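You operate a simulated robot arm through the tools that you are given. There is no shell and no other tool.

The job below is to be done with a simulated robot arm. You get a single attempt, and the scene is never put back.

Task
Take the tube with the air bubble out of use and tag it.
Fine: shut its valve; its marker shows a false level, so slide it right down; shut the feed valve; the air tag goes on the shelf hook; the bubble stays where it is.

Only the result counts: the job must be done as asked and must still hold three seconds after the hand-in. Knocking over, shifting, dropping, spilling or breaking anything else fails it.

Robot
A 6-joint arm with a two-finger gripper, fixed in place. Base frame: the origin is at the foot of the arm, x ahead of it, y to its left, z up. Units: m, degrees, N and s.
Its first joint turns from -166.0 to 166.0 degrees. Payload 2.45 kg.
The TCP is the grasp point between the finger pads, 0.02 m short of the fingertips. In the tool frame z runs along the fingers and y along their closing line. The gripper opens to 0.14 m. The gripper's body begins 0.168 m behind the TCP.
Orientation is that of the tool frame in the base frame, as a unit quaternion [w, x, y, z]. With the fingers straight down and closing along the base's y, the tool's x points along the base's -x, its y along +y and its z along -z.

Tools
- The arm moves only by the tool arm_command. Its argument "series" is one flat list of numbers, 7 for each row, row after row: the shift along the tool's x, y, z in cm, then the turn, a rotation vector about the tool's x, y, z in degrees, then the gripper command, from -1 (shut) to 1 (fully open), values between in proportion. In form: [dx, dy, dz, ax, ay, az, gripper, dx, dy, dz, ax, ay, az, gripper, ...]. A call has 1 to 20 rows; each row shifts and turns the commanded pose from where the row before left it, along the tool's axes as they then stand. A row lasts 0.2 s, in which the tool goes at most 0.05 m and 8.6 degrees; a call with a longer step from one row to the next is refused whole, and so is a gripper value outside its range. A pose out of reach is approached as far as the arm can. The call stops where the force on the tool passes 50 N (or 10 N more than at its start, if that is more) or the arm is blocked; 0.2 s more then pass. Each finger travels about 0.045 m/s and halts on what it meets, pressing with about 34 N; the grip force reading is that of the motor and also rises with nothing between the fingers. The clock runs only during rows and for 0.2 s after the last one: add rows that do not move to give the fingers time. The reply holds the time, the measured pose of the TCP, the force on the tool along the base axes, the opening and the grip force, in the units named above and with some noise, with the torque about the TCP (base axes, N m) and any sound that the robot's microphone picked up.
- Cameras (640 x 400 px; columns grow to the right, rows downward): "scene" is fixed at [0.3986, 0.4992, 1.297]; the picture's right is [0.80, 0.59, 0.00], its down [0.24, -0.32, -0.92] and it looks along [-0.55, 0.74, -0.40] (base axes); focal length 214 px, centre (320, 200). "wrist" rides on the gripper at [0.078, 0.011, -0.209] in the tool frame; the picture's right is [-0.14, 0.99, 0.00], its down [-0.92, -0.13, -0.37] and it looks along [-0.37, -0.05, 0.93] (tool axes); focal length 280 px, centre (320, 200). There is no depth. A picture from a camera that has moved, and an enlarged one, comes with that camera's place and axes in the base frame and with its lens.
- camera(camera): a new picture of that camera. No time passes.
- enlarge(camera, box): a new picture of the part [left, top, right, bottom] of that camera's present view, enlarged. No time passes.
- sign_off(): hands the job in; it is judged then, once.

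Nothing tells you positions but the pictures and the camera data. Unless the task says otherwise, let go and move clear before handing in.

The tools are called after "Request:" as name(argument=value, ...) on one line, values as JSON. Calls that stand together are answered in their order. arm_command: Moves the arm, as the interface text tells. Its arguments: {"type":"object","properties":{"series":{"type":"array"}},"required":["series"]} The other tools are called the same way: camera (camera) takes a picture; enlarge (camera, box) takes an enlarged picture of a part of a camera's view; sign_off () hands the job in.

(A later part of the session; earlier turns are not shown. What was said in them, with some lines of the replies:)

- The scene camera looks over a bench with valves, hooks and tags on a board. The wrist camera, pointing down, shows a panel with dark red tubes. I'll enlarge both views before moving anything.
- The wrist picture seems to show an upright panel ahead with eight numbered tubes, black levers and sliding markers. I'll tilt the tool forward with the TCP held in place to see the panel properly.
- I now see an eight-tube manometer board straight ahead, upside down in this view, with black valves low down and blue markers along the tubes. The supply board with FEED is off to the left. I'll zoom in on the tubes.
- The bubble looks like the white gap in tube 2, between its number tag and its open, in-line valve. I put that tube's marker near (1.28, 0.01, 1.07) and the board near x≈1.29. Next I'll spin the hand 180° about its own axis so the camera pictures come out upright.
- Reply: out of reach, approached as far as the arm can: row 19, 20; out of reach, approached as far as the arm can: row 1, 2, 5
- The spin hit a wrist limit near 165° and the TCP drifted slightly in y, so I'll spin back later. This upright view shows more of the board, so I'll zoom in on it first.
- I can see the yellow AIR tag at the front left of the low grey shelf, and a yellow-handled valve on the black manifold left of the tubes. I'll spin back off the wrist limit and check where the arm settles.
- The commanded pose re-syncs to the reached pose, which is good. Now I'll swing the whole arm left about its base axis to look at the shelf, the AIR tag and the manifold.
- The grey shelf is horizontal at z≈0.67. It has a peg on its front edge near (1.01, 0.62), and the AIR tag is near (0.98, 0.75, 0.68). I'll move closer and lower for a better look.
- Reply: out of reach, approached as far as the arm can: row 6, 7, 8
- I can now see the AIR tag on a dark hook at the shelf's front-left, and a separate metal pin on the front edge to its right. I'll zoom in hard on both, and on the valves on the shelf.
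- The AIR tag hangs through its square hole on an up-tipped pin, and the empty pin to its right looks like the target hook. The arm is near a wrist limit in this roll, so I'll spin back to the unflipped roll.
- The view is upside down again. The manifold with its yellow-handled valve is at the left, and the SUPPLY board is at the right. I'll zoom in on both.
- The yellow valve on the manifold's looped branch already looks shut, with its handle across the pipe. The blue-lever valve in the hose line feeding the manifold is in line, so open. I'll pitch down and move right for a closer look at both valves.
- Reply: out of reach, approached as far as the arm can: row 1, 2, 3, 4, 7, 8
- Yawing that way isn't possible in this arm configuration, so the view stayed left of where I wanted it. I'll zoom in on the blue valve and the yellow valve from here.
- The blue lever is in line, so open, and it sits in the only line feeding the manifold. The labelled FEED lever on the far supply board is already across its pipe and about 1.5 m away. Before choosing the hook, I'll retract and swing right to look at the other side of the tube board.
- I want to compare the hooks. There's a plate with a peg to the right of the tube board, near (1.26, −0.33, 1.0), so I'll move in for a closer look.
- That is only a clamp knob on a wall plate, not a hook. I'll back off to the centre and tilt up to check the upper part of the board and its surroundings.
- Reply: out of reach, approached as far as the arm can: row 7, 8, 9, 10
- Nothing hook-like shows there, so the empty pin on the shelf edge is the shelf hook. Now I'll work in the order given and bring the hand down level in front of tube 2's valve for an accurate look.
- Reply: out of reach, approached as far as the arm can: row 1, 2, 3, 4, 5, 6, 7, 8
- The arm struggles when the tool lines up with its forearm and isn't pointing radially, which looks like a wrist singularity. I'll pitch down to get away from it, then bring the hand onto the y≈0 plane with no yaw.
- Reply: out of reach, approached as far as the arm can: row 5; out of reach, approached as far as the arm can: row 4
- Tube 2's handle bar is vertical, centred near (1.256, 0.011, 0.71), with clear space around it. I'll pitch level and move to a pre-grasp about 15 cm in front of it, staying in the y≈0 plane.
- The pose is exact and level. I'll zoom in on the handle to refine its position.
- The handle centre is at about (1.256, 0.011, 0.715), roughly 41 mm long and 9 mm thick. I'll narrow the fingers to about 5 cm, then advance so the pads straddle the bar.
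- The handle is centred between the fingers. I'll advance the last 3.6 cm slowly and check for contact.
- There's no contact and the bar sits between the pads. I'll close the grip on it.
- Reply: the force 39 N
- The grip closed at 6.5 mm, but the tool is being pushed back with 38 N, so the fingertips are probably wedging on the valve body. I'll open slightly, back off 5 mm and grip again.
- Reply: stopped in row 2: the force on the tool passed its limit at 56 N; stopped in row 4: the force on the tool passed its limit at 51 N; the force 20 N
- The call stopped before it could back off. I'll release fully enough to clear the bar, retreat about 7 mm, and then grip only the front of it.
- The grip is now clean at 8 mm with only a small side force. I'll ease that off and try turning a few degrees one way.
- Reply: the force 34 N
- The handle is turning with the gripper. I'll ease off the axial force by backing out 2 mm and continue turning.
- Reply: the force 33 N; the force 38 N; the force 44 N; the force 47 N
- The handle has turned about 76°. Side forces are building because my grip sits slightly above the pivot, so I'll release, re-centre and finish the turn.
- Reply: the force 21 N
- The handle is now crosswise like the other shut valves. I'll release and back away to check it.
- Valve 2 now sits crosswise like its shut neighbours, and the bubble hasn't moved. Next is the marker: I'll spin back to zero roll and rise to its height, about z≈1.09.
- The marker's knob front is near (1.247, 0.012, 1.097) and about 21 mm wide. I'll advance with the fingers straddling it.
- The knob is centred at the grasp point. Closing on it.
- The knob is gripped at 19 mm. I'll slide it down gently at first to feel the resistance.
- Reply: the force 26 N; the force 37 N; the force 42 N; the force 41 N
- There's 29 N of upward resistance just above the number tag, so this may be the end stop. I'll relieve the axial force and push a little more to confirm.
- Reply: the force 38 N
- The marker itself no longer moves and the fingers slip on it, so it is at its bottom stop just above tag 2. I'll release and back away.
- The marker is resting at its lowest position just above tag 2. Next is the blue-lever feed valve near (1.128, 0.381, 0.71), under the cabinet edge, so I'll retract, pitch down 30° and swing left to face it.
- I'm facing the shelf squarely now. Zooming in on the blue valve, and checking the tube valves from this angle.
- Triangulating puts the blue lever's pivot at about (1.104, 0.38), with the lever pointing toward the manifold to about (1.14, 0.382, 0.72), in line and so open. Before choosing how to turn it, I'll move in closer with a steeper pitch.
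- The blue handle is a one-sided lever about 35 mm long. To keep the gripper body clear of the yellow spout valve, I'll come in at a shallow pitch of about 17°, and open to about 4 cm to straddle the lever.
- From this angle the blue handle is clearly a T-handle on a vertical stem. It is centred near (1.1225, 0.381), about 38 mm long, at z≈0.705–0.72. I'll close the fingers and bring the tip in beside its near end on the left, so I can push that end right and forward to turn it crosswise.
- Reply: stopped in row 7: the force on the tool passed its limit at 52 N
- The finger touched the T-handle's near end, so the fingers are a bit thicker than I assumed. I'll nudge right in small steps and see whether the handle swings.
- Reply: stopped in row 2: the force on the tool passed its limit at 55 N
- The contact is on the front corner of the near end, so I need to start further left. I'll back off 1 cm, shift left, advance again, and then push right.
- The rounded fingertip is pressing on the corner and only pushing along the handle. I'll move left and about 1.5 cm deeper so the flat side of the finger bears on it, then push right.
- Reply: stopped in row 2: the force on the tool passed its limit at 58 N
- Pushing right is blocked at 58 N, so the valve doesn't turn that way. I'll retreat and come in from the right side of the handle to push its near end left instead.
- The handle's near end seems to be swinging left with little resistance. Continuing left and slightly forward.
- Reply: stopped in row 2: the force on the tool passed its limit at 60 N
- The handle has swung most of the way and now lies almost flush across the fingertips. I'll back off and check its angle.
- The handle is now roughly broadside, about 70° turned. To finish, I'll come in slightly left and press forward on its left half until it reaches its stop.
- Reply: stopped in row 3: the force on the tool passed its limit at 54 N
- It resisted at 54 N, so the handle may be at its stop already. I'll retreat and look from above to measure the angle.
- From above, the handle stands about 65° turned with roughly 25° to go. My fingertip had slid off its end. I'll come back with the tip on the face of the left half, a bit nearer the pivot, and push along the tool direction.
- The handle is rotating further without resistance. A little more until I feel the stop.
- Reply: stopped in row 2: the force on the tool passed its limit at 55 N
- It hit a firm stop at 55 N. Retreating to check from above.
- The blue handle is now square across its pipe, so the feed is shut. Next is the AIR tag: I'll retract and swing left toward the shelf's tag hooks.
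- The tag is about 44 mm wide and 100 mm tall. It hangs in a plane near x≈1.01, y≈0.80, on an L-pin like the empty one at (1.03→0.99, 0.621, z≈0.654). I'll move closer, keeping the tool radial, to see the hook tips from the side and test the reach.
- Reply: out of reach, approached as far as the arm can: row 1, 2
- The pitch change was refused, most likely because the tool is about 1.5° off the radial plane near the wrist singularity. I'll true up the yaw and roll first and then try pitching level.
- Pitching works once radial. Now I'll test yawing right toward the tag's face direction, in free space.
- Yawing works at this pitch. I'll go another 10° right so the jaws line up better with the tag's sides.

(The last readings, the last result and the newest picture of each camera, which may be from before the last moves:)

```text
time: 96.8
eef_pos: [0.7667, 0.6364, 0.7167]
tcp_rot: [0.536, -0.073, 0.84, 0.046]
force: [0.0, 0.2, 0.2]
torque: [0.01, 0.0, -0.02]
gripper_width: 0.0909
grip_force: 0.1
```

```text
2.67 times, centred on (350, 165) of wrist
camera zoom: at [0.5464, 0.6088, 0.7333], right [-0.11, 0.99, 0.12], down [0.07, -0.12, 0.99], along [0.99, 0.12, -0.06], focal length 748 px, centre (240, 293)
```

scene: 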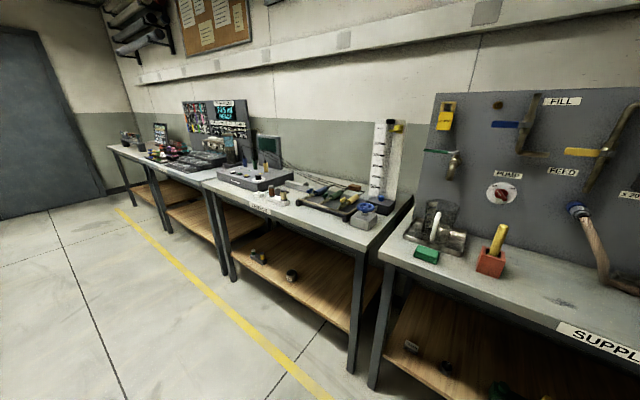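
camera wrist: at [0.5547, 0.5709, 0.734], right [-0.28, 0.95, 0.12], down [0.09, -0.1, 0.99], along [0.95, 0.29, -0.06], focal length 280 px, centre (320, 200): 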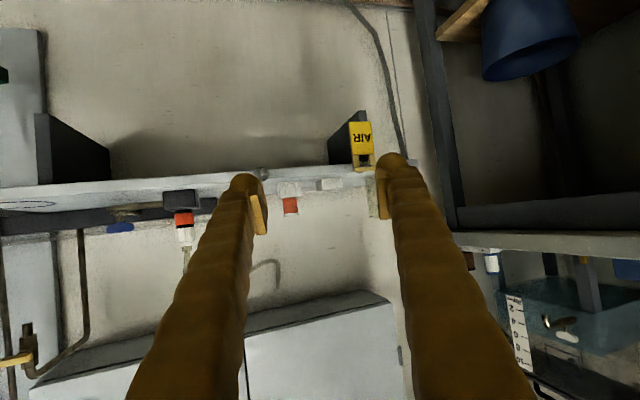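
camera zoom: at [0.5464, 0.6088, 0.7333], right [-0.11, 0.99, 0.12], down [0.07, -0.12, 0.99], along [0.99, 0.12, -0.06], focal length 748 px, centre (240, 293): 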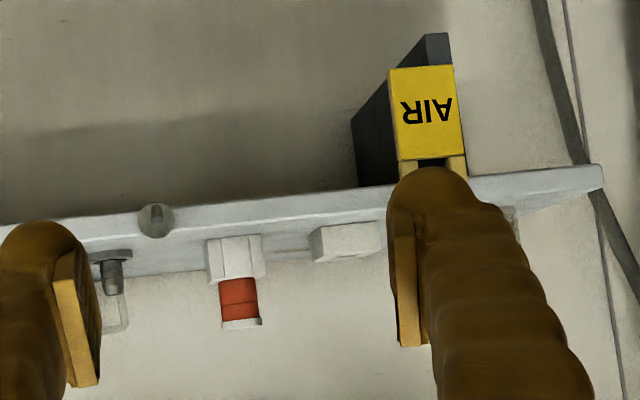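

Request:
arm_command(series=[-0.17, 3.15, 3.13, 0, 0, 0, 0.3, -0.17, 3.15, 3.13, 0, 0, 0, 0.3, -0.17, 3.15, 3.13, 0, 0, 0, 0.3, -0.17, 3.15, 3.13, 0, 0, 0, 0.3, 0, 0, 0, 0, 0, 0, 0.3])

Request:
camera(camera="wrist")

Request:
enlarge(camera="wrist", box=[260, 60, 400, 180])

```text
time: 98.0
eef_pos: [0.8573, 0.7832, 0.6725]
tcp_rot: [0.537, -0.074, 0.839, 0.047]
force: [-0.1, -0.4, -0.7]
torque: [0.02, -0.01, 0.03]
gripper_width: 0.0912
grip_force: 0.0
```

```text
taken
camera wrist: at [0.6379, 0.7544, 0.6889], right [-0.12, 0.99, 0.12], down [0.07, -0.12, 0.99], along [0.99, 0.12, -0.06], focal length 280 px, centre (320, 200)
```

wrist: 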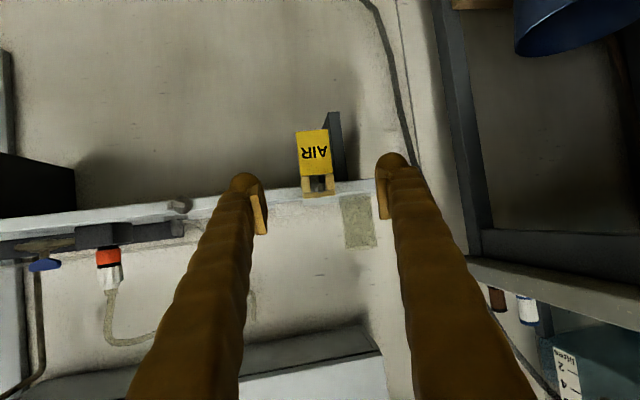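

```text
3.33 times, centred on (330, 120) of wrist
camera zoom: at [0.6379, 0.7544, 0.6889], right [-0.12, 0.99, 0.12], down [0.07, -0.12, 0.99], along [0.99, 0.12, -0.06], focal length 935 px, centre (287, 467)
```

zoom: 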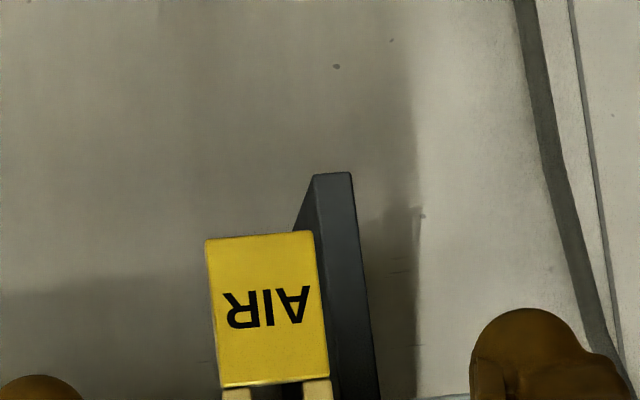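

Good reach here. I'll zoom in on the tag and the empty hook from this angle.

Request:
enlarge(camera="wrist", box=[280, 120, 360, 210])

Request:
enlarge(camera="wrist", box=[140, 180, 220, 230])

```text
4.44 times, centred on (320, 165) of wrist
camera zoom: at [0.6379, 0.7544, 0.6889], right [-0.12, 0.99, 0.12], down [0.07, -0.12, 0.99], along [0.99, 0.12, -0.06], focal length 1246 px, centre (320, 356)
```

zoom: 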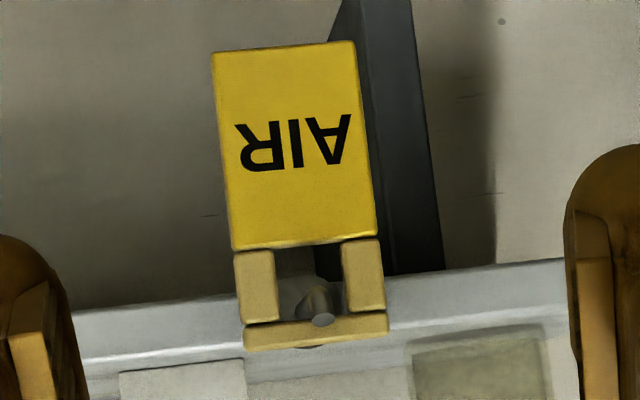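

```text
8.00 times, centred on (180, 205) of wrist
camera zoom: at [0.6379, 0.7544, 0.6889], right [-0.12, 0.99, 0.12], down [0.07, -0.12, 0.99], along [0.99, 0.12, -0.06], focal length 2243 px, centre (1440, 160)
```

zoom: 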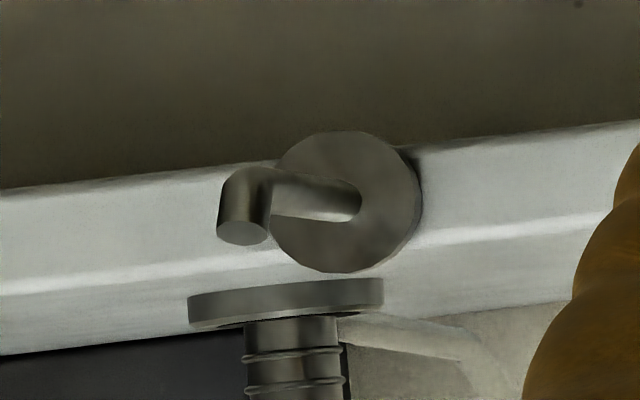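

The hook is clear: a horizontal shaft about 4 cm long with a short upturned tip. The tag's hole is about 21 mm square, so lifting around 9 mm lets it slide off toward me. The tag body is at y≈0.80, z 0.576–0.637, front face x≈1.005. I'll approach to grip its sides.

Request:
arm_command(series=[-0.04, -0.2, 3.9, 0, 0, 0, 0.1, -0.04, -0.2, 3.9, 0, 0, 0, 0.1, -0.04, -0.2, 3.0, 0, 0, 0, 0.1, 0, 0, 0, 0, 0, 0, 0.1])

Request:
camera(camera="wrist")

Request:
enlarge(camera="wrist", box=[250, 90, 390, 220])

```text
time: 99.0
eef_pos: [0.9582, 0.792, 0.6233]
tcp_rot: [0.537, -0.073, 0.839, 0.046]
force: [0.2, -0.7, -0.2]
torque: [-0.03, 0.02, 0.03]
gripper_width: 0.0769
grip_force: 0.1
```

```text
taken
camera wrist: at [0.7369, 0.7644, 0.6409], right [-0.12, 0.99, 0.12], down [0.07, -0.12, 0.99], along [0.99, 0.12, -0.06], focal length 280 px, centre (320, 200)
```

wrist: 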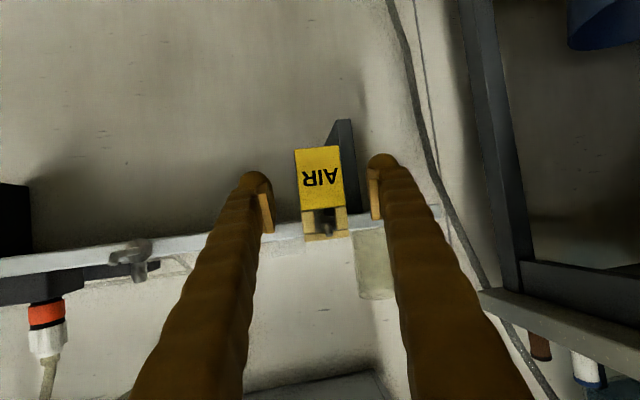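

```text
3.08 times, centred on (320, 155) of wrist
camera zoom: at [0.7369, 0.7644, 0.6409], right [-0.12, 0.99, 0.12], down [0.07, -0.12, 0.99], along [0.99, 0.12, -0.06], focal length 863 px, centre (320, 338)
```

zoom: 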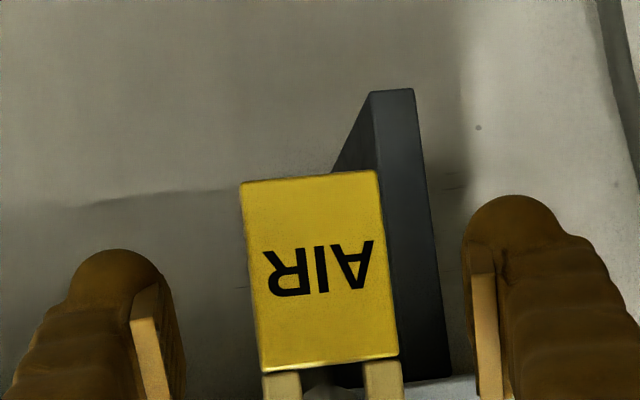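

Request:
arm_command(series=[-0.1, 0, 1.6, 0, 0, 0, 0.1, -0.1, 0, 1.6, 0, 0, 0, 0.1, 0, 0, 1.3, 0, 0, 0, 0.1, 0, 0, 0, 0, 0, 0, 0.1])

Request:
enlarge(camera="wrist", box=[230, 100, 410, 260])

```text
time: 100.0
eef_pos: [0.9987, 0.7985, 0.6085]
tcp_rot: [0.537, -0.073, 0.839, 0.047]
force: [-0.4, 0.0, 0.8]
torque: [-0.01, -0.01, 0.01]
gripper_width: 0.0769
grip_force: 0.0
```

```text
2.50 times, centred on (320, 180) of wrist
camera zoom: at [0.7778, 0.7707, 0.6254], right [-0.12, 0.99, 0.12], down [0.07, -0.12, 0.99], along [0.99, 0.12, -0.06], focal length 701 px, centre (320, 250)
```

zoom: 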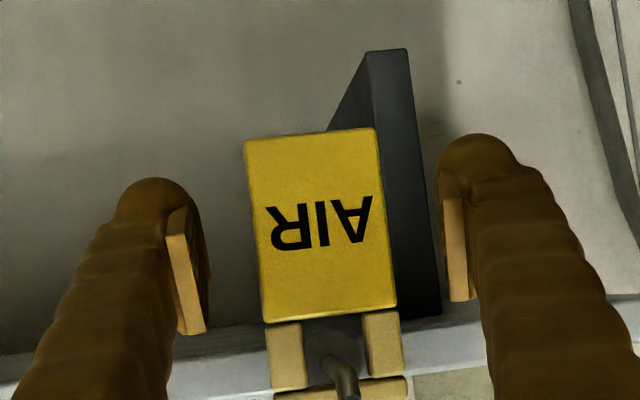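

The tag is centred between the fingers. Closing the grip.

Request:
arm_command(series=[0, 0, 0, 0, 0, 0, -0.2, 0, 0, 0, 0, 0, 0, -0.4, 0, 0, 0, 0, 0, 0, -0.5, 0, 0, 0, 0, 0, 0, -0.6, 0, 0, 0, 0, 0, 0, -0.6])

Request:
enlarge(camera="wrist", box=[230, 100, 410, 260])

```text
time: 101.2
eef_pos: [0.9976, 0.7986, 0.6089]
tcp_rot: [0.537, -0.073, 0.839, 0.046]
force: [0.5, -0.7, 0.2]
torque: [0.01, -0.01, 0.0]
gripper_width: 0.0425
grip_force: 34.2
```

```text
2.50 times, centred on (320, 180) of wrist
camera zoom: at [0.7777, 0.7706, 0.6253], right [-0.12, 0.99, 0.12], down [0.07, -0.12, 0.99], along [0.99, 0.12, -0.06], focal length 701 px, centre (320, 250)
```

zoom: 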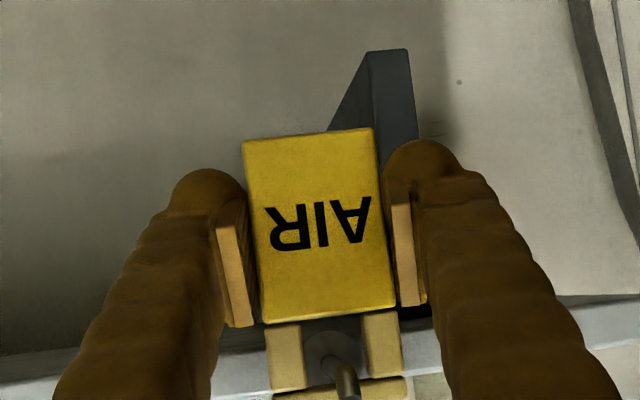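

The grip is firm at 42.5 mm. I'll lift 9 mm straight up and check.

Request:
arm_command(series=[-0.41, 0, -0.19, 0, 0, 0, -0.6, -0.41, 0, -0.19, 0, 0, 0, -0.6, 0, 0, 0, 0, 0, 0, -0.6])

Request:
enlarge(camera="wrist", box=[260, 150, 380, 270])

```text
time: 102.0
eef_pos: [0.9991, 0.7987, 0.6176]
tcp_rot: [0.536, -0.074, 0.84, 0.046]
force: [-0.4, -0.1, -0.2]
torque: [0.0, -0.01, -0.02]
gripper_width: 0.0425
grip_force: 34.0
```

```text
3.33 times, centred on (320, 210) of wrist
camera zoom: at [0.7784, 0.771, 0.6346], right [-0.12, 0.99, 0.12], down [0.07, -0.12, 0.99], along [0.99, 0.12, -0.06], focal length 935 px, centre (320, 167)
```

zoom: 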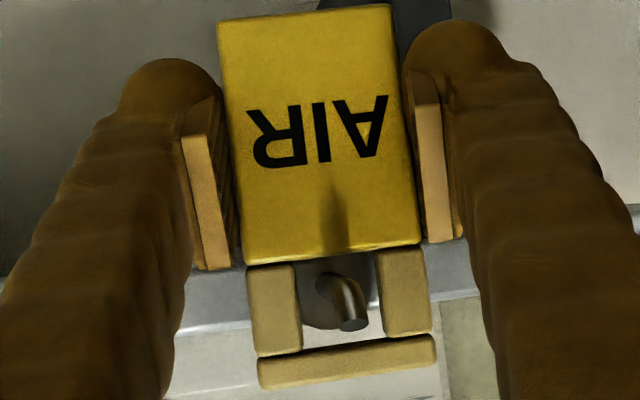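

The hook tip sits cleanly inside the hole. I'll pull straight back along −x.

Request:
arm_command(series=[0.41, 0.17, -0.9, 0, 0, 0, -0.6, 0.41, 0.17, -0.9, 0, 0, 0, -0.6, 0, 0, 0, 0, 0, 0, -0.6])

Request:
enlarge(camera="wrist", box=[260, 150, 380, 270])

```text
time: 102.8
eef_pos: [0.9798, 0.7974, 0.6182]
tcp_rot: [0.537, -0.074, 0.839, 0.047]
force: [0.0, 0.0, -0.8]
torque: [0.0, -0.01, -0.01]
gripper_width: 0.0425
grip_force: 34.1
```

```text
3.33 times, centred on (320, 210) of wrist
camera zoom: at [0.7589, 0.77, 0.6353], right [-0.12, 0.99, 0.12], down [0.07, -0.12, 0.99], along [0.99, 0.12, -0.06], focal length 935 px, centre (320, 167)
```

zoom: 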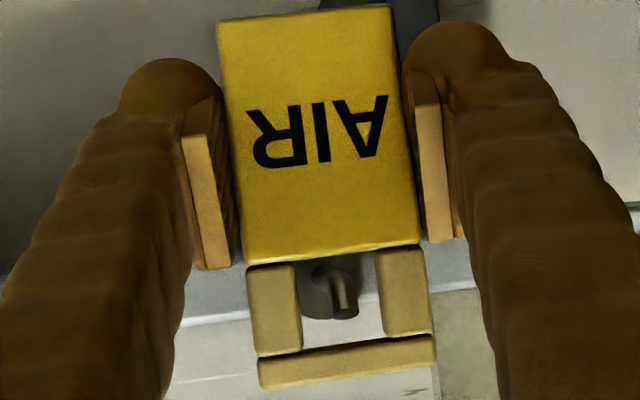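

Request:
arm_command(series=[0.41, 0.17, -0.9, 0, 0, 0, -0.6, 0.62, 0.26, -1.34, 0, 0, 0, -0.6, 0.62, 0.26, -1.34, 0, 0, 0, -0.6, 0.82, 0.35, -1.79, 0, 0, 0, -0.6, 0.82, 0.35, -1.79, 0, 0, 0, -0.6, 0, 0, 0, 0, 0, 0, -0.6])

Request:
camera(camera="wrist")

Request:
enlarge(camera="wrist", box=[230, 130, 410, 270])

```text
time: 104.2
eef_pos: [0.8985, 0.7995, 0.6191]
tcp_rot: [0.536, -0.072, 0.84, 0.045]
force: [-0.2, -1.4, -0.2]
torque: [0.01, -0.01, -0.02]
gripper_width: 0.0424
grip_force: 33.8
```

```text
taken
camera wrist: at [0.6788, 0.772, 0.6364], right [-0.11, 0.99, 0.12], down [0.07, -0.12, 0.99], along [0.99, 0.12, -0.06], focal length 280 px, centre (320, 200)
```

wrist: 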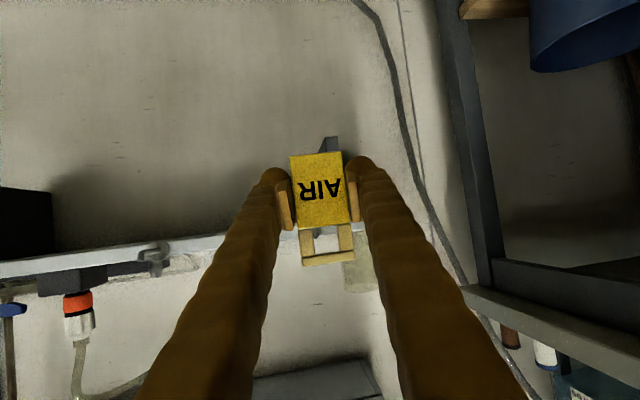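

```text
2.86 times, centred on (320, 200) of wrist
camera zoom: at [0.6788, 0.772, 0.6364], right [-0.11, 0.99, 0.12], down [0.07, -0.12, 0.99], along [0.99, 0.12, -0.06], focal length 801 px, centre (320, 200)
```

zoom: 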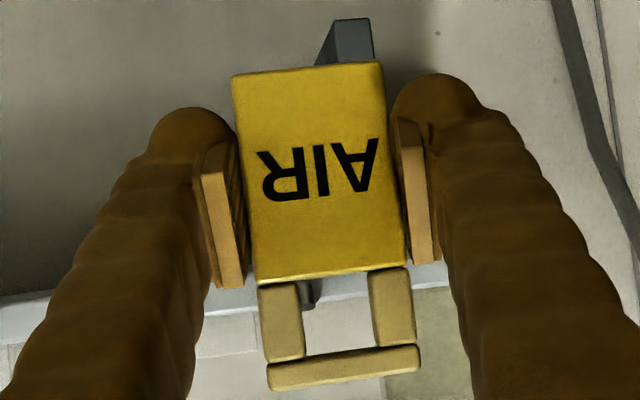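

The tag is off its hook and held securely. I'll move it right by 18 cm, in front of the empty shelf hook.

Request:
arm_command(series=[0.33, -4.43, -0.71, 0, 0, 0, -0.6, 0.33, -4.43, -0.71, 0, 0, 0, -0.6, 0.33, -4.43, -0.71, 0, 0, 0, -0.6, 0.33, -4.43, -0.71, 0, 0, 0, -0.6, 0, 0, 0, 0, 0, 0, -0.6])

Request:
camera(camera="wrist")

Request:
enlarge(camera="wrist", box=[260, 170, 380, 290])

```text
time: 105.4
eef_pos: [0.8964, 0.6217, 0.62]
tcp_rot: [0.536, -0.075, 0.84, 0.047]
force: [0.1, 0.0, -0.1]
torque: [-0.01, 0.0, 0.04]
gripper_width: 0.0425
grip_force: 33.6
```

```text
taken
camera wrist: at [0.6773, 0.5938, 0.6369], right [-0.12, 0.99, 0.12], down [0.07, -0.12, 0.99], along [0.99, 0.12, -0.06], focal length 280 px, centre (320, 200)
```

wrist: 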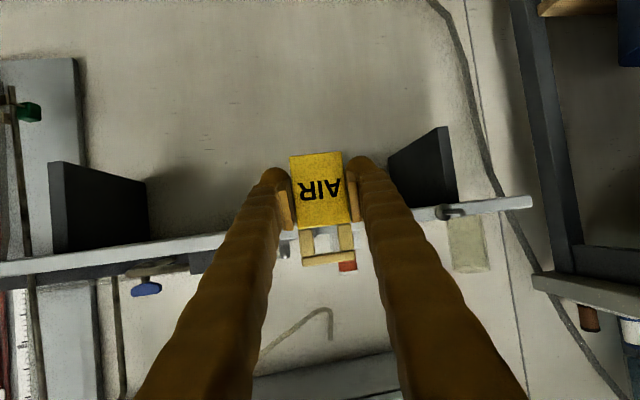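

```text
3.33 times, centred on (320, 230) of wrist
camera zoom: at [0.6773, 0.5938, 0.6369], right [-0.12, 0.99, 0.12], down [0.07, -0.12, 0.99], along [0.99, 0.12, -0.06], focal length 935 px, centre (320, 100)
```

zoom: 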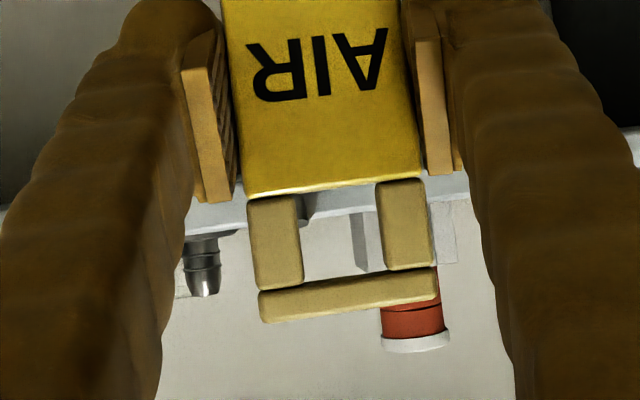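

Through the hole I can see the hook tip in nearly the same relation as when I took the tag off. I'll advance along +x and check before threading it.

Request:
arm_command(series=[-0.82, -0.35, 1.79, 0, 0, 0, -0.6, -0.82, -0.35, 1.79, 0, 0, 0, -0.6, -0.62, -0.26, 1.34, 0, 0, 0, -0.6, 0, 0, 0, 0, 0, 0, -0.6])

Request:
enlarge(camera="wrist", box=[260, 150, 380, 270])

```text
time: 106.4
eef_pos: [0.9547, 0.6182, 0.6192]
tcp_rot: [0.536, -0.074, 0.84, 0.047]
force: [0.4, 0.8, -1.1]
torque: [-0.04, 0.01, 0.02]
gripper_width: 0.0421
grip_force: 34.0
```

```text
3.33 times, centred on (320, 210) of wrist
camera zoom: at [0.7339, 0.5916, 0.6357], right [-0.11, 0.99, 0.12], down [0.07, -0.12, 0.99], along [0.99, 0.12, -0.06], focal length 935 px, centre (320, 167)
```

zoom: 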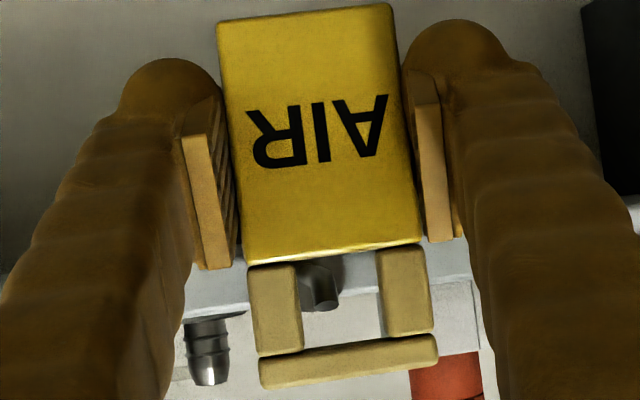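

Request:
arm_command(series=[0.2, -0.2, 0.05, 0, 0, 0, -0.6, -0.51, -0.22, 1.12, 0, 0, 0, -0.6, -0.51, -0.22, 1.12, 0, 0, 0, -0.6, 0, 0, 0, 0, 0, 0, -0.6])

Request:
enlarge(camera="wrist", box=[260, 150, 380, 270])

```text
time: 107.4
eef_pos: [0.9789, 0.6171, 0.6156]
tcp_rot: [0.536, -0.073, 0.84, 0.046]
force: [0.2, -0.2, 0.6]
torque: [0.01, 0.01, 0.01]
gripper_width: 0.0416
grip_force: 33.6
```

```text
3.33 times, centred on (320, 210) of wrist
camera zoom: at [0.7587, 0.5895, 0.6325], right [-0.12, 0.99, 0.12], down [0.07, -0.12, 0.99], along [0.99, 0.12, -0.06], focal length 935 px, centre (320, 167)
```

zoom: 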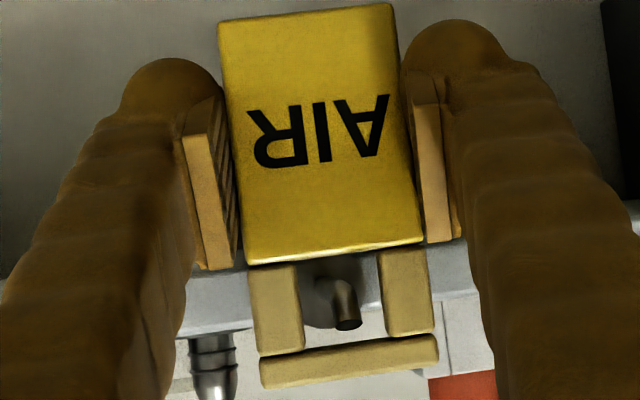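

The hook tip is passing cleanly through the hole. I'll advance the remaining 2 cm along the shaft.

Request:
arm_command(series=[-0.41, -0.17, 0.9, 0, 0, 0, -0.6, -0.41, -0.17, 0.9, 0, 0, 0, -0.6, 0, 0, 0, 0, 0, 0, -0.6])

Request:
enlarge(camera="wrist", box=[260, 150, 380, 270])

```text
time: 108.2
eef_pos: [0.9985, 0.6161, 0.6158]
tcp_rot: [0.537, -0.073, 0.839, 0.047]
force: [0.7, 0.1, -0.5]
torque: [-0.03, -0.01, -0.02]
gripper_width: 0.0418
grip_force: 33.6
```

```text
3.33 times, centred on (320, 210) of wrist
camera zoom: at [0.7788, 0.5887, 0.6331], right [-0.11, 0.99, 0.12], down [0.07, -0.12, 0.99], along [0.99, 0.12, -0.06], focal length 935 px, centre (320, 167)
```

zoom: 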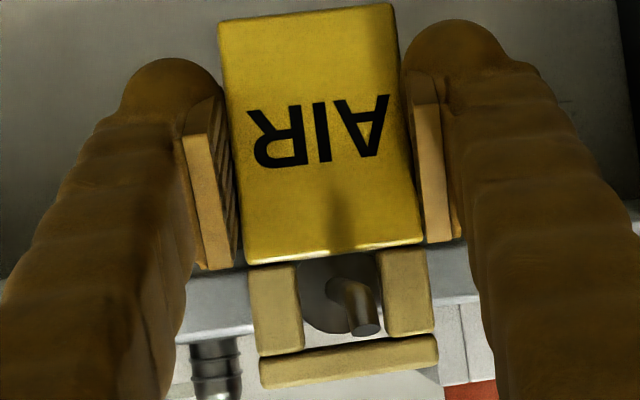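

Fully on the shaft. I'll centre it slightly and lower until the top bar rests on the pin.

Request:
arm_command(series=[0.26, 0.15, 0.15, 0, 0, 0, -0.6, 0.18, 0, 0.08, 0, 0, 0, -0.6, 0, 0, 0, 0, 0, 0, -0.6])

Request:
enlarge(camera="wrist", box=[260, 150, 380, 270])

```text
time: 109.0
eef_pos: [0.9993, 0.6182, 0.6113]
tcp_rot: [0.537, -0.074, 0.839, 0.046]
force: [-0.2, -0.1, -0.5]
torque: [0.05, 0.05, 0.0]
gripper_width: 0.0417
grip_force: 33.4
```

```text
3.33 times, centred on (320, 210) of wrist
camera zoom: at [0.7787, 0.59, 0.6293], right [-0.12, 0.99, 0.12], down [0.07, -0.12, 0.99], along [0.99, 0.12, -0.06], focal length 935 px, centre (320, 167)
```

zoom: 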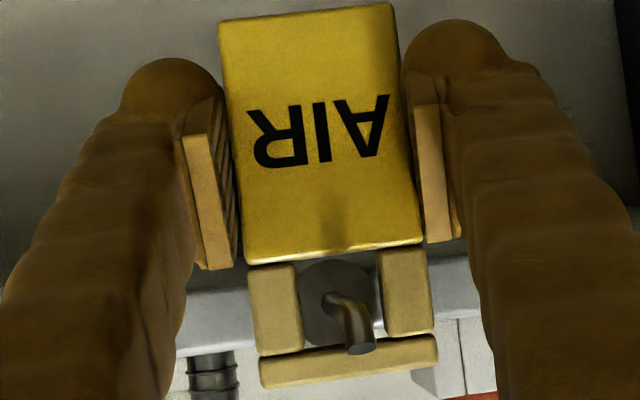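

Request:
arm_command(series=[0.14, 0, 0.06, 0, 0, 0, -0.6, 0, 0, 0, 0, 0, 0, -0.6])

Request:
arm_command(series=[0.1, 0, 0.05, 0, 0, 0, -0.6, 0, 0, 0, 0, 0, 0, -0.6])

Request:
enlarge(camera="wrist", box=[260, 150, 380, 270])

```text
time: 109.6
eef_pos: [0.9996, 0.6187, 0.61]
tcp_rot: [0.537, -0.073, 0.839, 0.047]
force: [0.7, 0.3, -0.5]
torque: [-0.01, 0.01, 0.02]
gripper_width: 0.0421
grip_force: 34.1
```

```text
time: 110.2
eef_pos: [0.9999, 0.6189, 0.6088]
tcp_rot: [0.537, -0.072, 0.839, 0.046]
force: [-0.1, 0.6, -0.4]
torque: [0.0, -0.01, 0.0]
gripper_width: 0.0415
grip_force: 33.8
```

```text
3.33 times, centred on (320, 210) of wrist
camera zoom: at [0.7784, 0.5911, 0.626], right [-0.12, 0.99, 0.12], down [0.07, -0.12, 0.99], along [0.99, 0.12, -0.06], focal length 935 px, centre (320, 167)
```

zoom: 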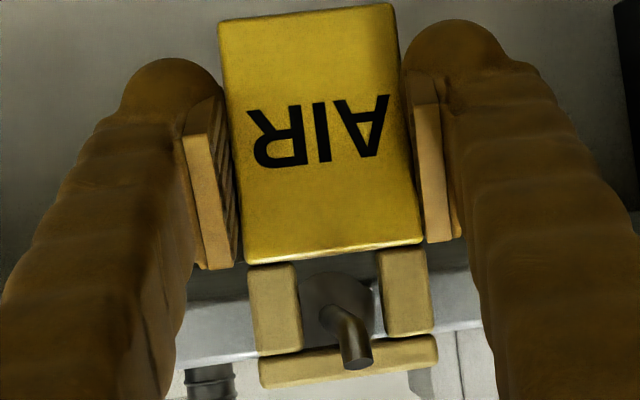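

Request:
arm_command(series=[0.1, 0, 0.05, 0, 0, 0, -0.6, 0, 0, 0, 0, 0, 0, -0.6])

Request:
enlarge(camera="wrist", box=[290, 200, 370, 270])

```text
time: 110.8
eef_pos: [0.9989, 0.6193, 0.6083]
tcp_rot: [0.536, -0.074, 0.839, 0.047]
force: [1.1, -0.7, 4.1]
torque: [0.08, -0.05, 0.03]
gripper_width: 0.0418
grip_force: 33.9
```

```text
5.71 times, centred on (330, 235) of wrist
camera zoom: at [0.778, 0.5914, 0.625], right [-0.12, 0.99, 0.12], down [0.07, -0.12, 0.99], along [0.99, 0.12, -0.06], focal length 1602 px, centre (263, 0)
```

zoom: 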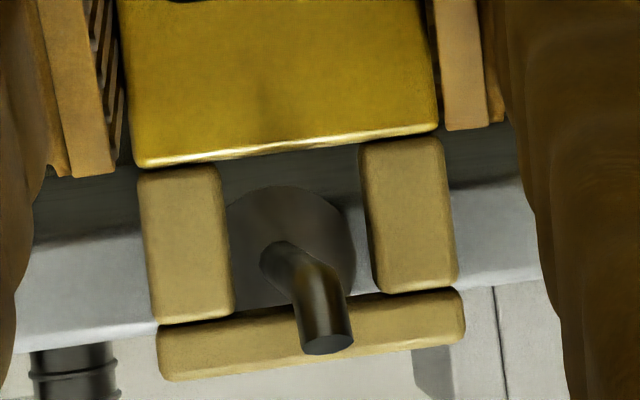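

The reading of 4 N upward shows the bar now rests on the pin, with the upturned tip in front of it. Releasing the tag.

Request:
arm_command(series=[0, 0, 0, 0, 0, 0, -0.35, 0, 0, 0, 0, 0, 0, -0.3, 0, 0, 0, 0, 0, 0, -0.2, 0, 0, 0, 0, 0, 0, 0, 0, 0, 0, 0, 0, 0, 0.1, 0, 0, 0, 0, 0, 0, 0.1])

Request:
enlarge(camera="wrist", box=[230, 120, 410, 270])

```text
time: 112.2
eef_pos: [0.999, 0.6193, 0.6079]
tcp_rot: [0.537, -0.073, 0.839, 0.046]
force: [-0.3, -0.4, -0.4]
torque: [0.03, -0.01, 0.01]
gripper_width: 0.0771
grip_force: 0.0
```

```text
2.67 times, centred on (320, 195) of wrist
camera zoom: at [0.7778, 0.5912, 0.6246], right [-0.12, 0.99, 0.12], down [0.07, -0.12, 0.99], along [0.99, 0.12, -0.06], focal length 748 px, centre (320, 213)
```

zoom: 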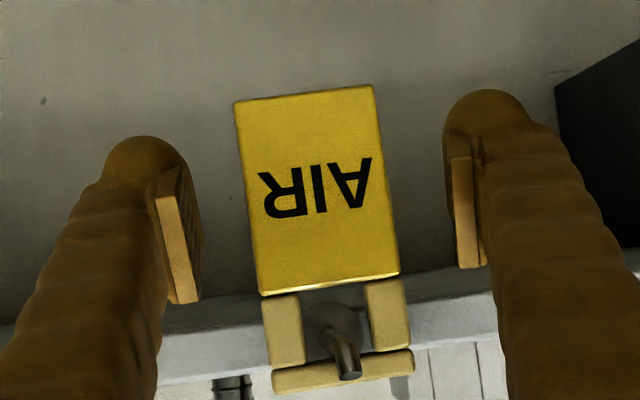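

The tag hangs by itself on the shelf hook. I'll withdraw straight back along the finger direction.

Request:
arm_command(series=[0, 0, -2, 0, 0, 0, 0.1, 0, 0, -3, 0, 0, 0, 0.1, 0, 0, -4, 0, 0, 0, 0.1, 0, 0, -4, 0, 0, 0, 0.1, 0, 0, -4, 0, 0, 0, 0.1, 0, 0, -4, 0, 0, 0, 0.1, 0, 0, 0, 0, 0, 0, 0.1])

Request:
camera(camera="wrist")

Request:
enlarge(camera="wrist", box=[270, 120, 370, 230])

```text
time: 113.8
eef_pos: [0.8126, 0.5831, 0.6963]
tcp_rot: [0.537, -0.074, 0.839, 0.047]
force: [-0.6, 0.1, -0.5]
torque: [0.04, 0.05, -0.03]
gripper_width: 0.0771
grip_force: 0.0
```

```text
taken
camera wrist: at [0.5919, 0.5551, 0.7136], right [-0.12, 0.99, 0.12], down [0.07, -0.12, 0.99], along [0.99, 0.12, -0.06], focal length 280 px, centre (320, 200)
```

wrist: 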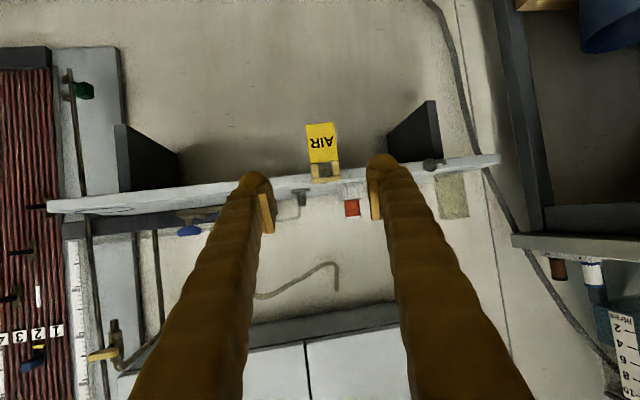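

```text
3.64 times, centred on (320, 175) of wrist
camera zoom: at [0.5919, 0.5551, 0.7136], right [-0.12, 0.99, 0.12], down [0.07, -0.12, 0.99], along [0.99, 0.12, -0.06], focal length 1020 px, centre (320, 291)
```

zoom: 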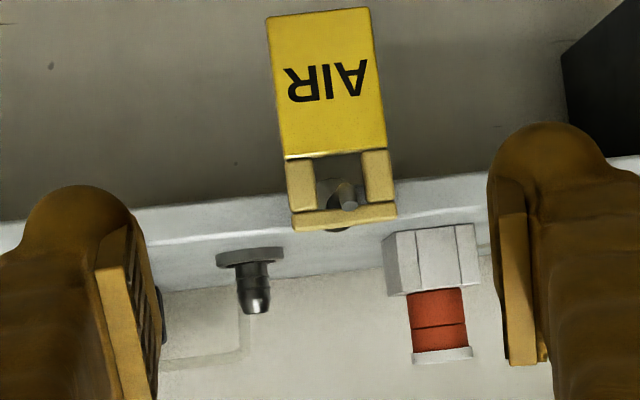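

The AIR tag hangs properly on the shelf hook. Before handing in, I'll go back and recheck valve 2, the marker and the bubble straight on, re-aligning the tool radially first.

Request:
arm_command(series=[-2.17, -1.05, -3.54, 0, 0, 0, 0.1, -2.17, -1.05, -3.54, 0, 0, 0, 0.1, -2.17, -1.05, -3.54, 0, 0, 0, 0.1, 0, 0, 0, -4.65, 0, -2.14, 0.1, 0, 0, 0, -4.65, 0, -2.14, 0.1, 0, 0, 0, -4.65, 0, -2.14, 0.1, 0, 0, 0, -4.65, 0, -2.14, 0.1, 0, 0, 0, -4.65, 0, -2.14, 0.1, 0, 0, 0, 0, 0, 0, 0.1])

Request:
camera(camera="wrist")

```text
time: 115.8
eef_pos: [0.7497, 0.5424, 0.8008]
tcp_rot: [0.513, -0.258, 0.802, 0.165]
force: [-0.4, 0.2, 0.8]
torque: [0.03, 0.02, 0.01]
gripper_width: 0.0772
grip_force: 0.2
```

```text
taken
camera wrist: at [0.5632, 0.422, 0.8172], right [-0.53, 0.84, 0.13], down [0.12, -0.07, 0.99], along [0.84, 0.54, -0.06], focal length 280 px, centre (320, 200)
```

wrist: 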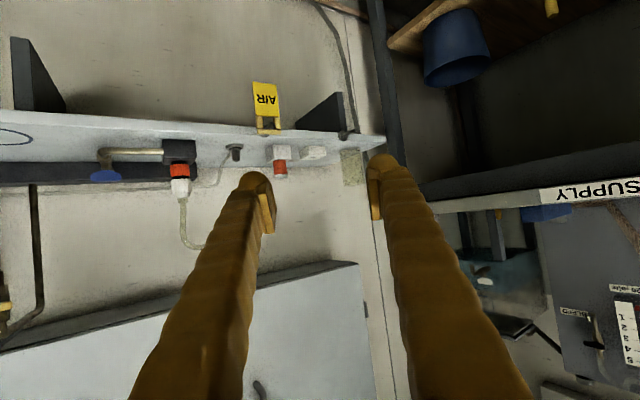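

Request:
arm_command(series=[0.05, -4.76, -0.1, 2.68, 0, 1.24, 0.1, 0.05, -4.76, -0.1, 2.68, 0, 1.24, 0.1, 0.05, -4.76, -0.1, 2.68, 0, 1.24, 0.1, 0.05, -4.76, -0.1, 2.68, 0, 1.24, 0.1, 0.05, -4.76, -0.1, 2.68, 0, 1.24, 0.1, 0.05, -4.76, -0.1, 2.68, 0, 1.24, 0.1, 0.05, -4.76, -0.1, 2.68, 0, 1.24, 0.1, 0.05, -4.76, -0.1, 2.68, 0, 1.24, 0.1, 0.05, -4.76, -0.1, 2.68, 0, 1.24, 0.1, 0.05, -4.76, -0.1, 2.68, 0, 1.24, 0.1, 0.05, -4.76, -0.1, 2.68, 0, 1.24, 0.1, 0.05, -4.76, -0.1, 2.68, 0, 1.24, 0.1, 0, 0, 0, 0, 0, 0, 0.1])

Request:
camera(camera="wrist")

Request:
enlarge(camera="wrist", box=[220, 40, 380, 150])

Request:
enlarge(camera="wrist", box=[230, 120, 390, 250])

```text
time: 118.6
eef_pos: [0.9219, 0.0072, 0.7943]
tcp_rot: [0.538, -0.001, 0.843, 0.001]
force: [0.0, 0.6, -0.1]
torque: [0.01, -0.02, 0.0]
gripper_width: 0.077
grip_force: 0.0
```

```text
taken
camera wrist: at [0.6996, 0.0175, 0.8112], right [0.06, 0.99, 0.13], down [0.05, -0.13, 0.99], along [1.0, -0.05, -0.06], focal length 280 px, centre (320, 200)
```

wrist: 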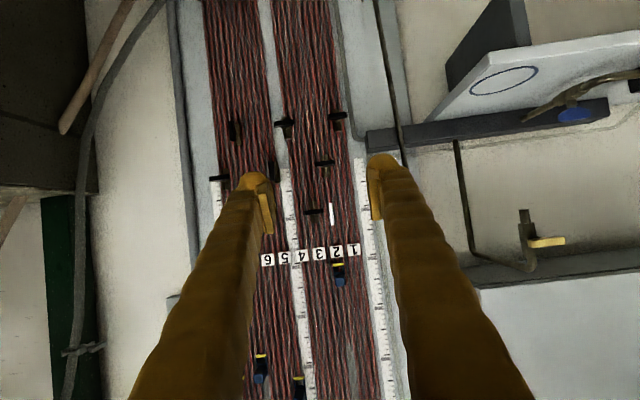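

```text
3.64 times, centred on (300, 95) of wrist
camera zoom: at [0.6996, 0.0175, 0.8112], right [0.06, 0.99, 0.13], down [0.05, -0.13, 0.99], along [1.0, -0.05, -0.06], focal length 1020 px, centre (393, 582)
```

zoom: 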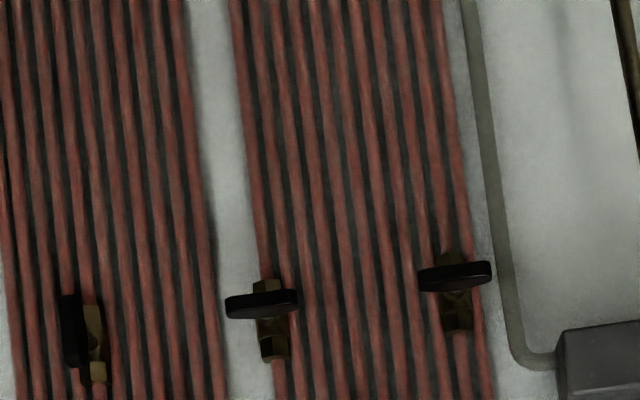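

```text
3.08 times, centred on (310, 185) of wrist
camera zoom: at [0.6996, 0.0175, 0.8112], right [0.06, 0.99, 0.13], down [0.05, -0.13, 0.99], along [1.0, -0.05, -0.06], focal length 863 px, centre (351, 246)
```

zoom: 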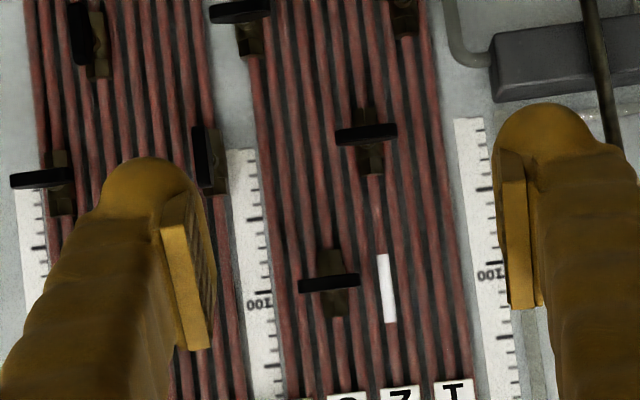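

Request:
enlarge(camera="wrist", box=[280, 190, 390, 300])

Request:
enlarge(camera="wrist", box=[500, 60, 640, 200])

Request:
camera(camera="scene")

```text
3.64 times, centred on (335, 245) of wrist
camera zoom: at [0.6996, 0.0175, 0.8112], right [0.06, 0.99, 0.13], down [0.05, -0.13, 0.99], along [1.0, -0.05, -0.06], focal length 1020 px, centre (266, 36)
```

zoom: 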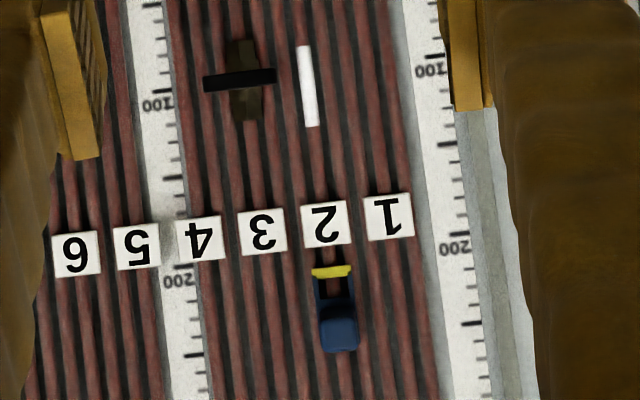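

```text
2.86 times, centred on (570, 130) of wrist
camera zoom: at [0.6996, 0.0175, 0.8112], right [0.06, 0.99, 0.13], down [0.05, -0.13, 0.99], along [1.0, -0.05, -0.06], focal length 801 px, centre (-394, 400)
```

zoom: 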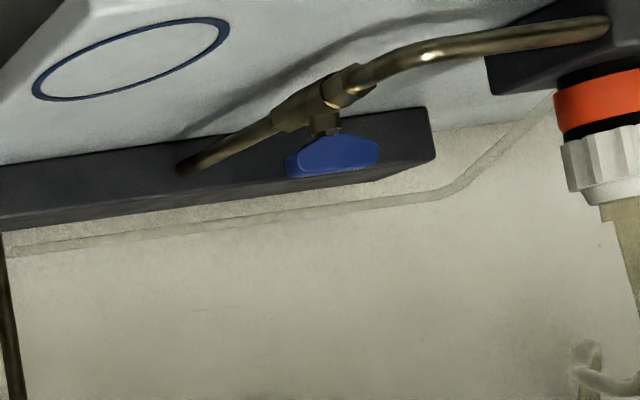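

```text
taken
```

scene: 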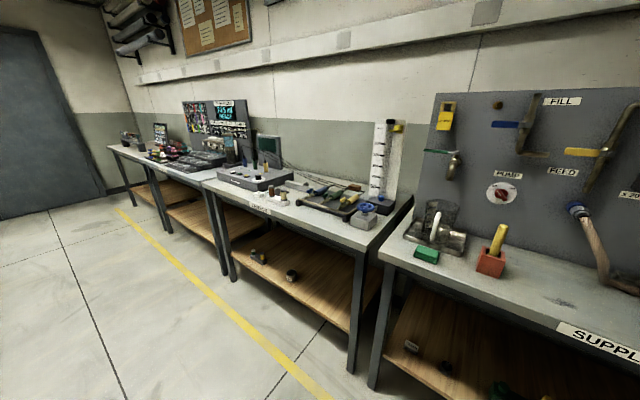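

Everything checks out:
- Valve 2 is crosswise like its shut neighbours.
- Its marker is at the bottom stop.
- The bubble hasn't moved.
- The blue feed handle is across its pipe.
- The AIR tag hangs on the shelf hook.

I'll back the hand off a little further and take one last look.

Request:
arm_command(series=[0, 0, -3, 0, 0, 0, 0.1, 0, 0, -3, 0, 0, 0, 0.1, 0, 0, -3, 0, 0, 0, 0.1, 0, 0, 0, 0, 0, 0, 0.1, 0, 0, 0, 0, 0, 0, 0.1])

Request:
camera(camera="wrist")

```text
time: 119.8
eef_pos: [0.8425, 0.006, 0.835]
tcp_rot: [0.537, -0.001, 0.843, 0.001]
force: [-0.1, -1.1, -0.1]
torque: [0.03, -0.02, -0.01]
gripper_width: 0.077
grip_force: 0.0
```

```text
taken
camera wrist: at [0.6201, 0.0162, 0.8531], right [0.06, 0.99, 0.13], down [0.05, -0.13, 0.99], along [1.0, -0.05, -0.06], focal length 280 px, centre (320, 200)
```

wrist: 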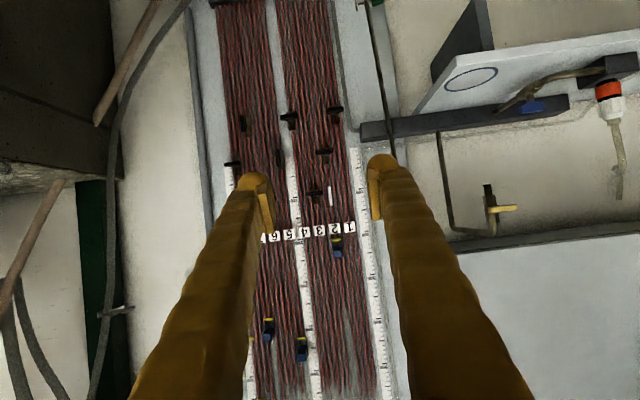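

The hand is empty and well clear. Valve 2 is shut with its marker right down, the feed valve is shut, the tag is on the shelf hook and the bubble hasn't moved. Handing in now.

Request:
sign_off()

```text
The job is handed in.
```

The job is handed in: tube 2, the one with the air bubble, is out of use and tagged. I have not had the judge's result.

- **Tube 2 valve:** turned 90° and now crosswise, like its shut neighbours.
- **Tube 2 marker:** slid down to its bottom stop, just above the number 2 tag.
- **Feed valve:** I shut the blue-handled valve where the hose feeds the manifold; its handle now sits across the pipe. I took this as the feed valve because it was the only open one on that line. The lever labelled FEED on the supply board was already crosswise, so I left it alone.
- **AIR tag:** moved from the hook at the shelf's left end to the empty hook on the same shelf edge, where it hangs freely. Both hooks are on the shelf, so I took "the shelf hook" to be the empty one.
- **Bubble:** still where it was in tube 2.

The last pictures showed nothing else knocked or shifted, and the hand is empty and clear of the bench.
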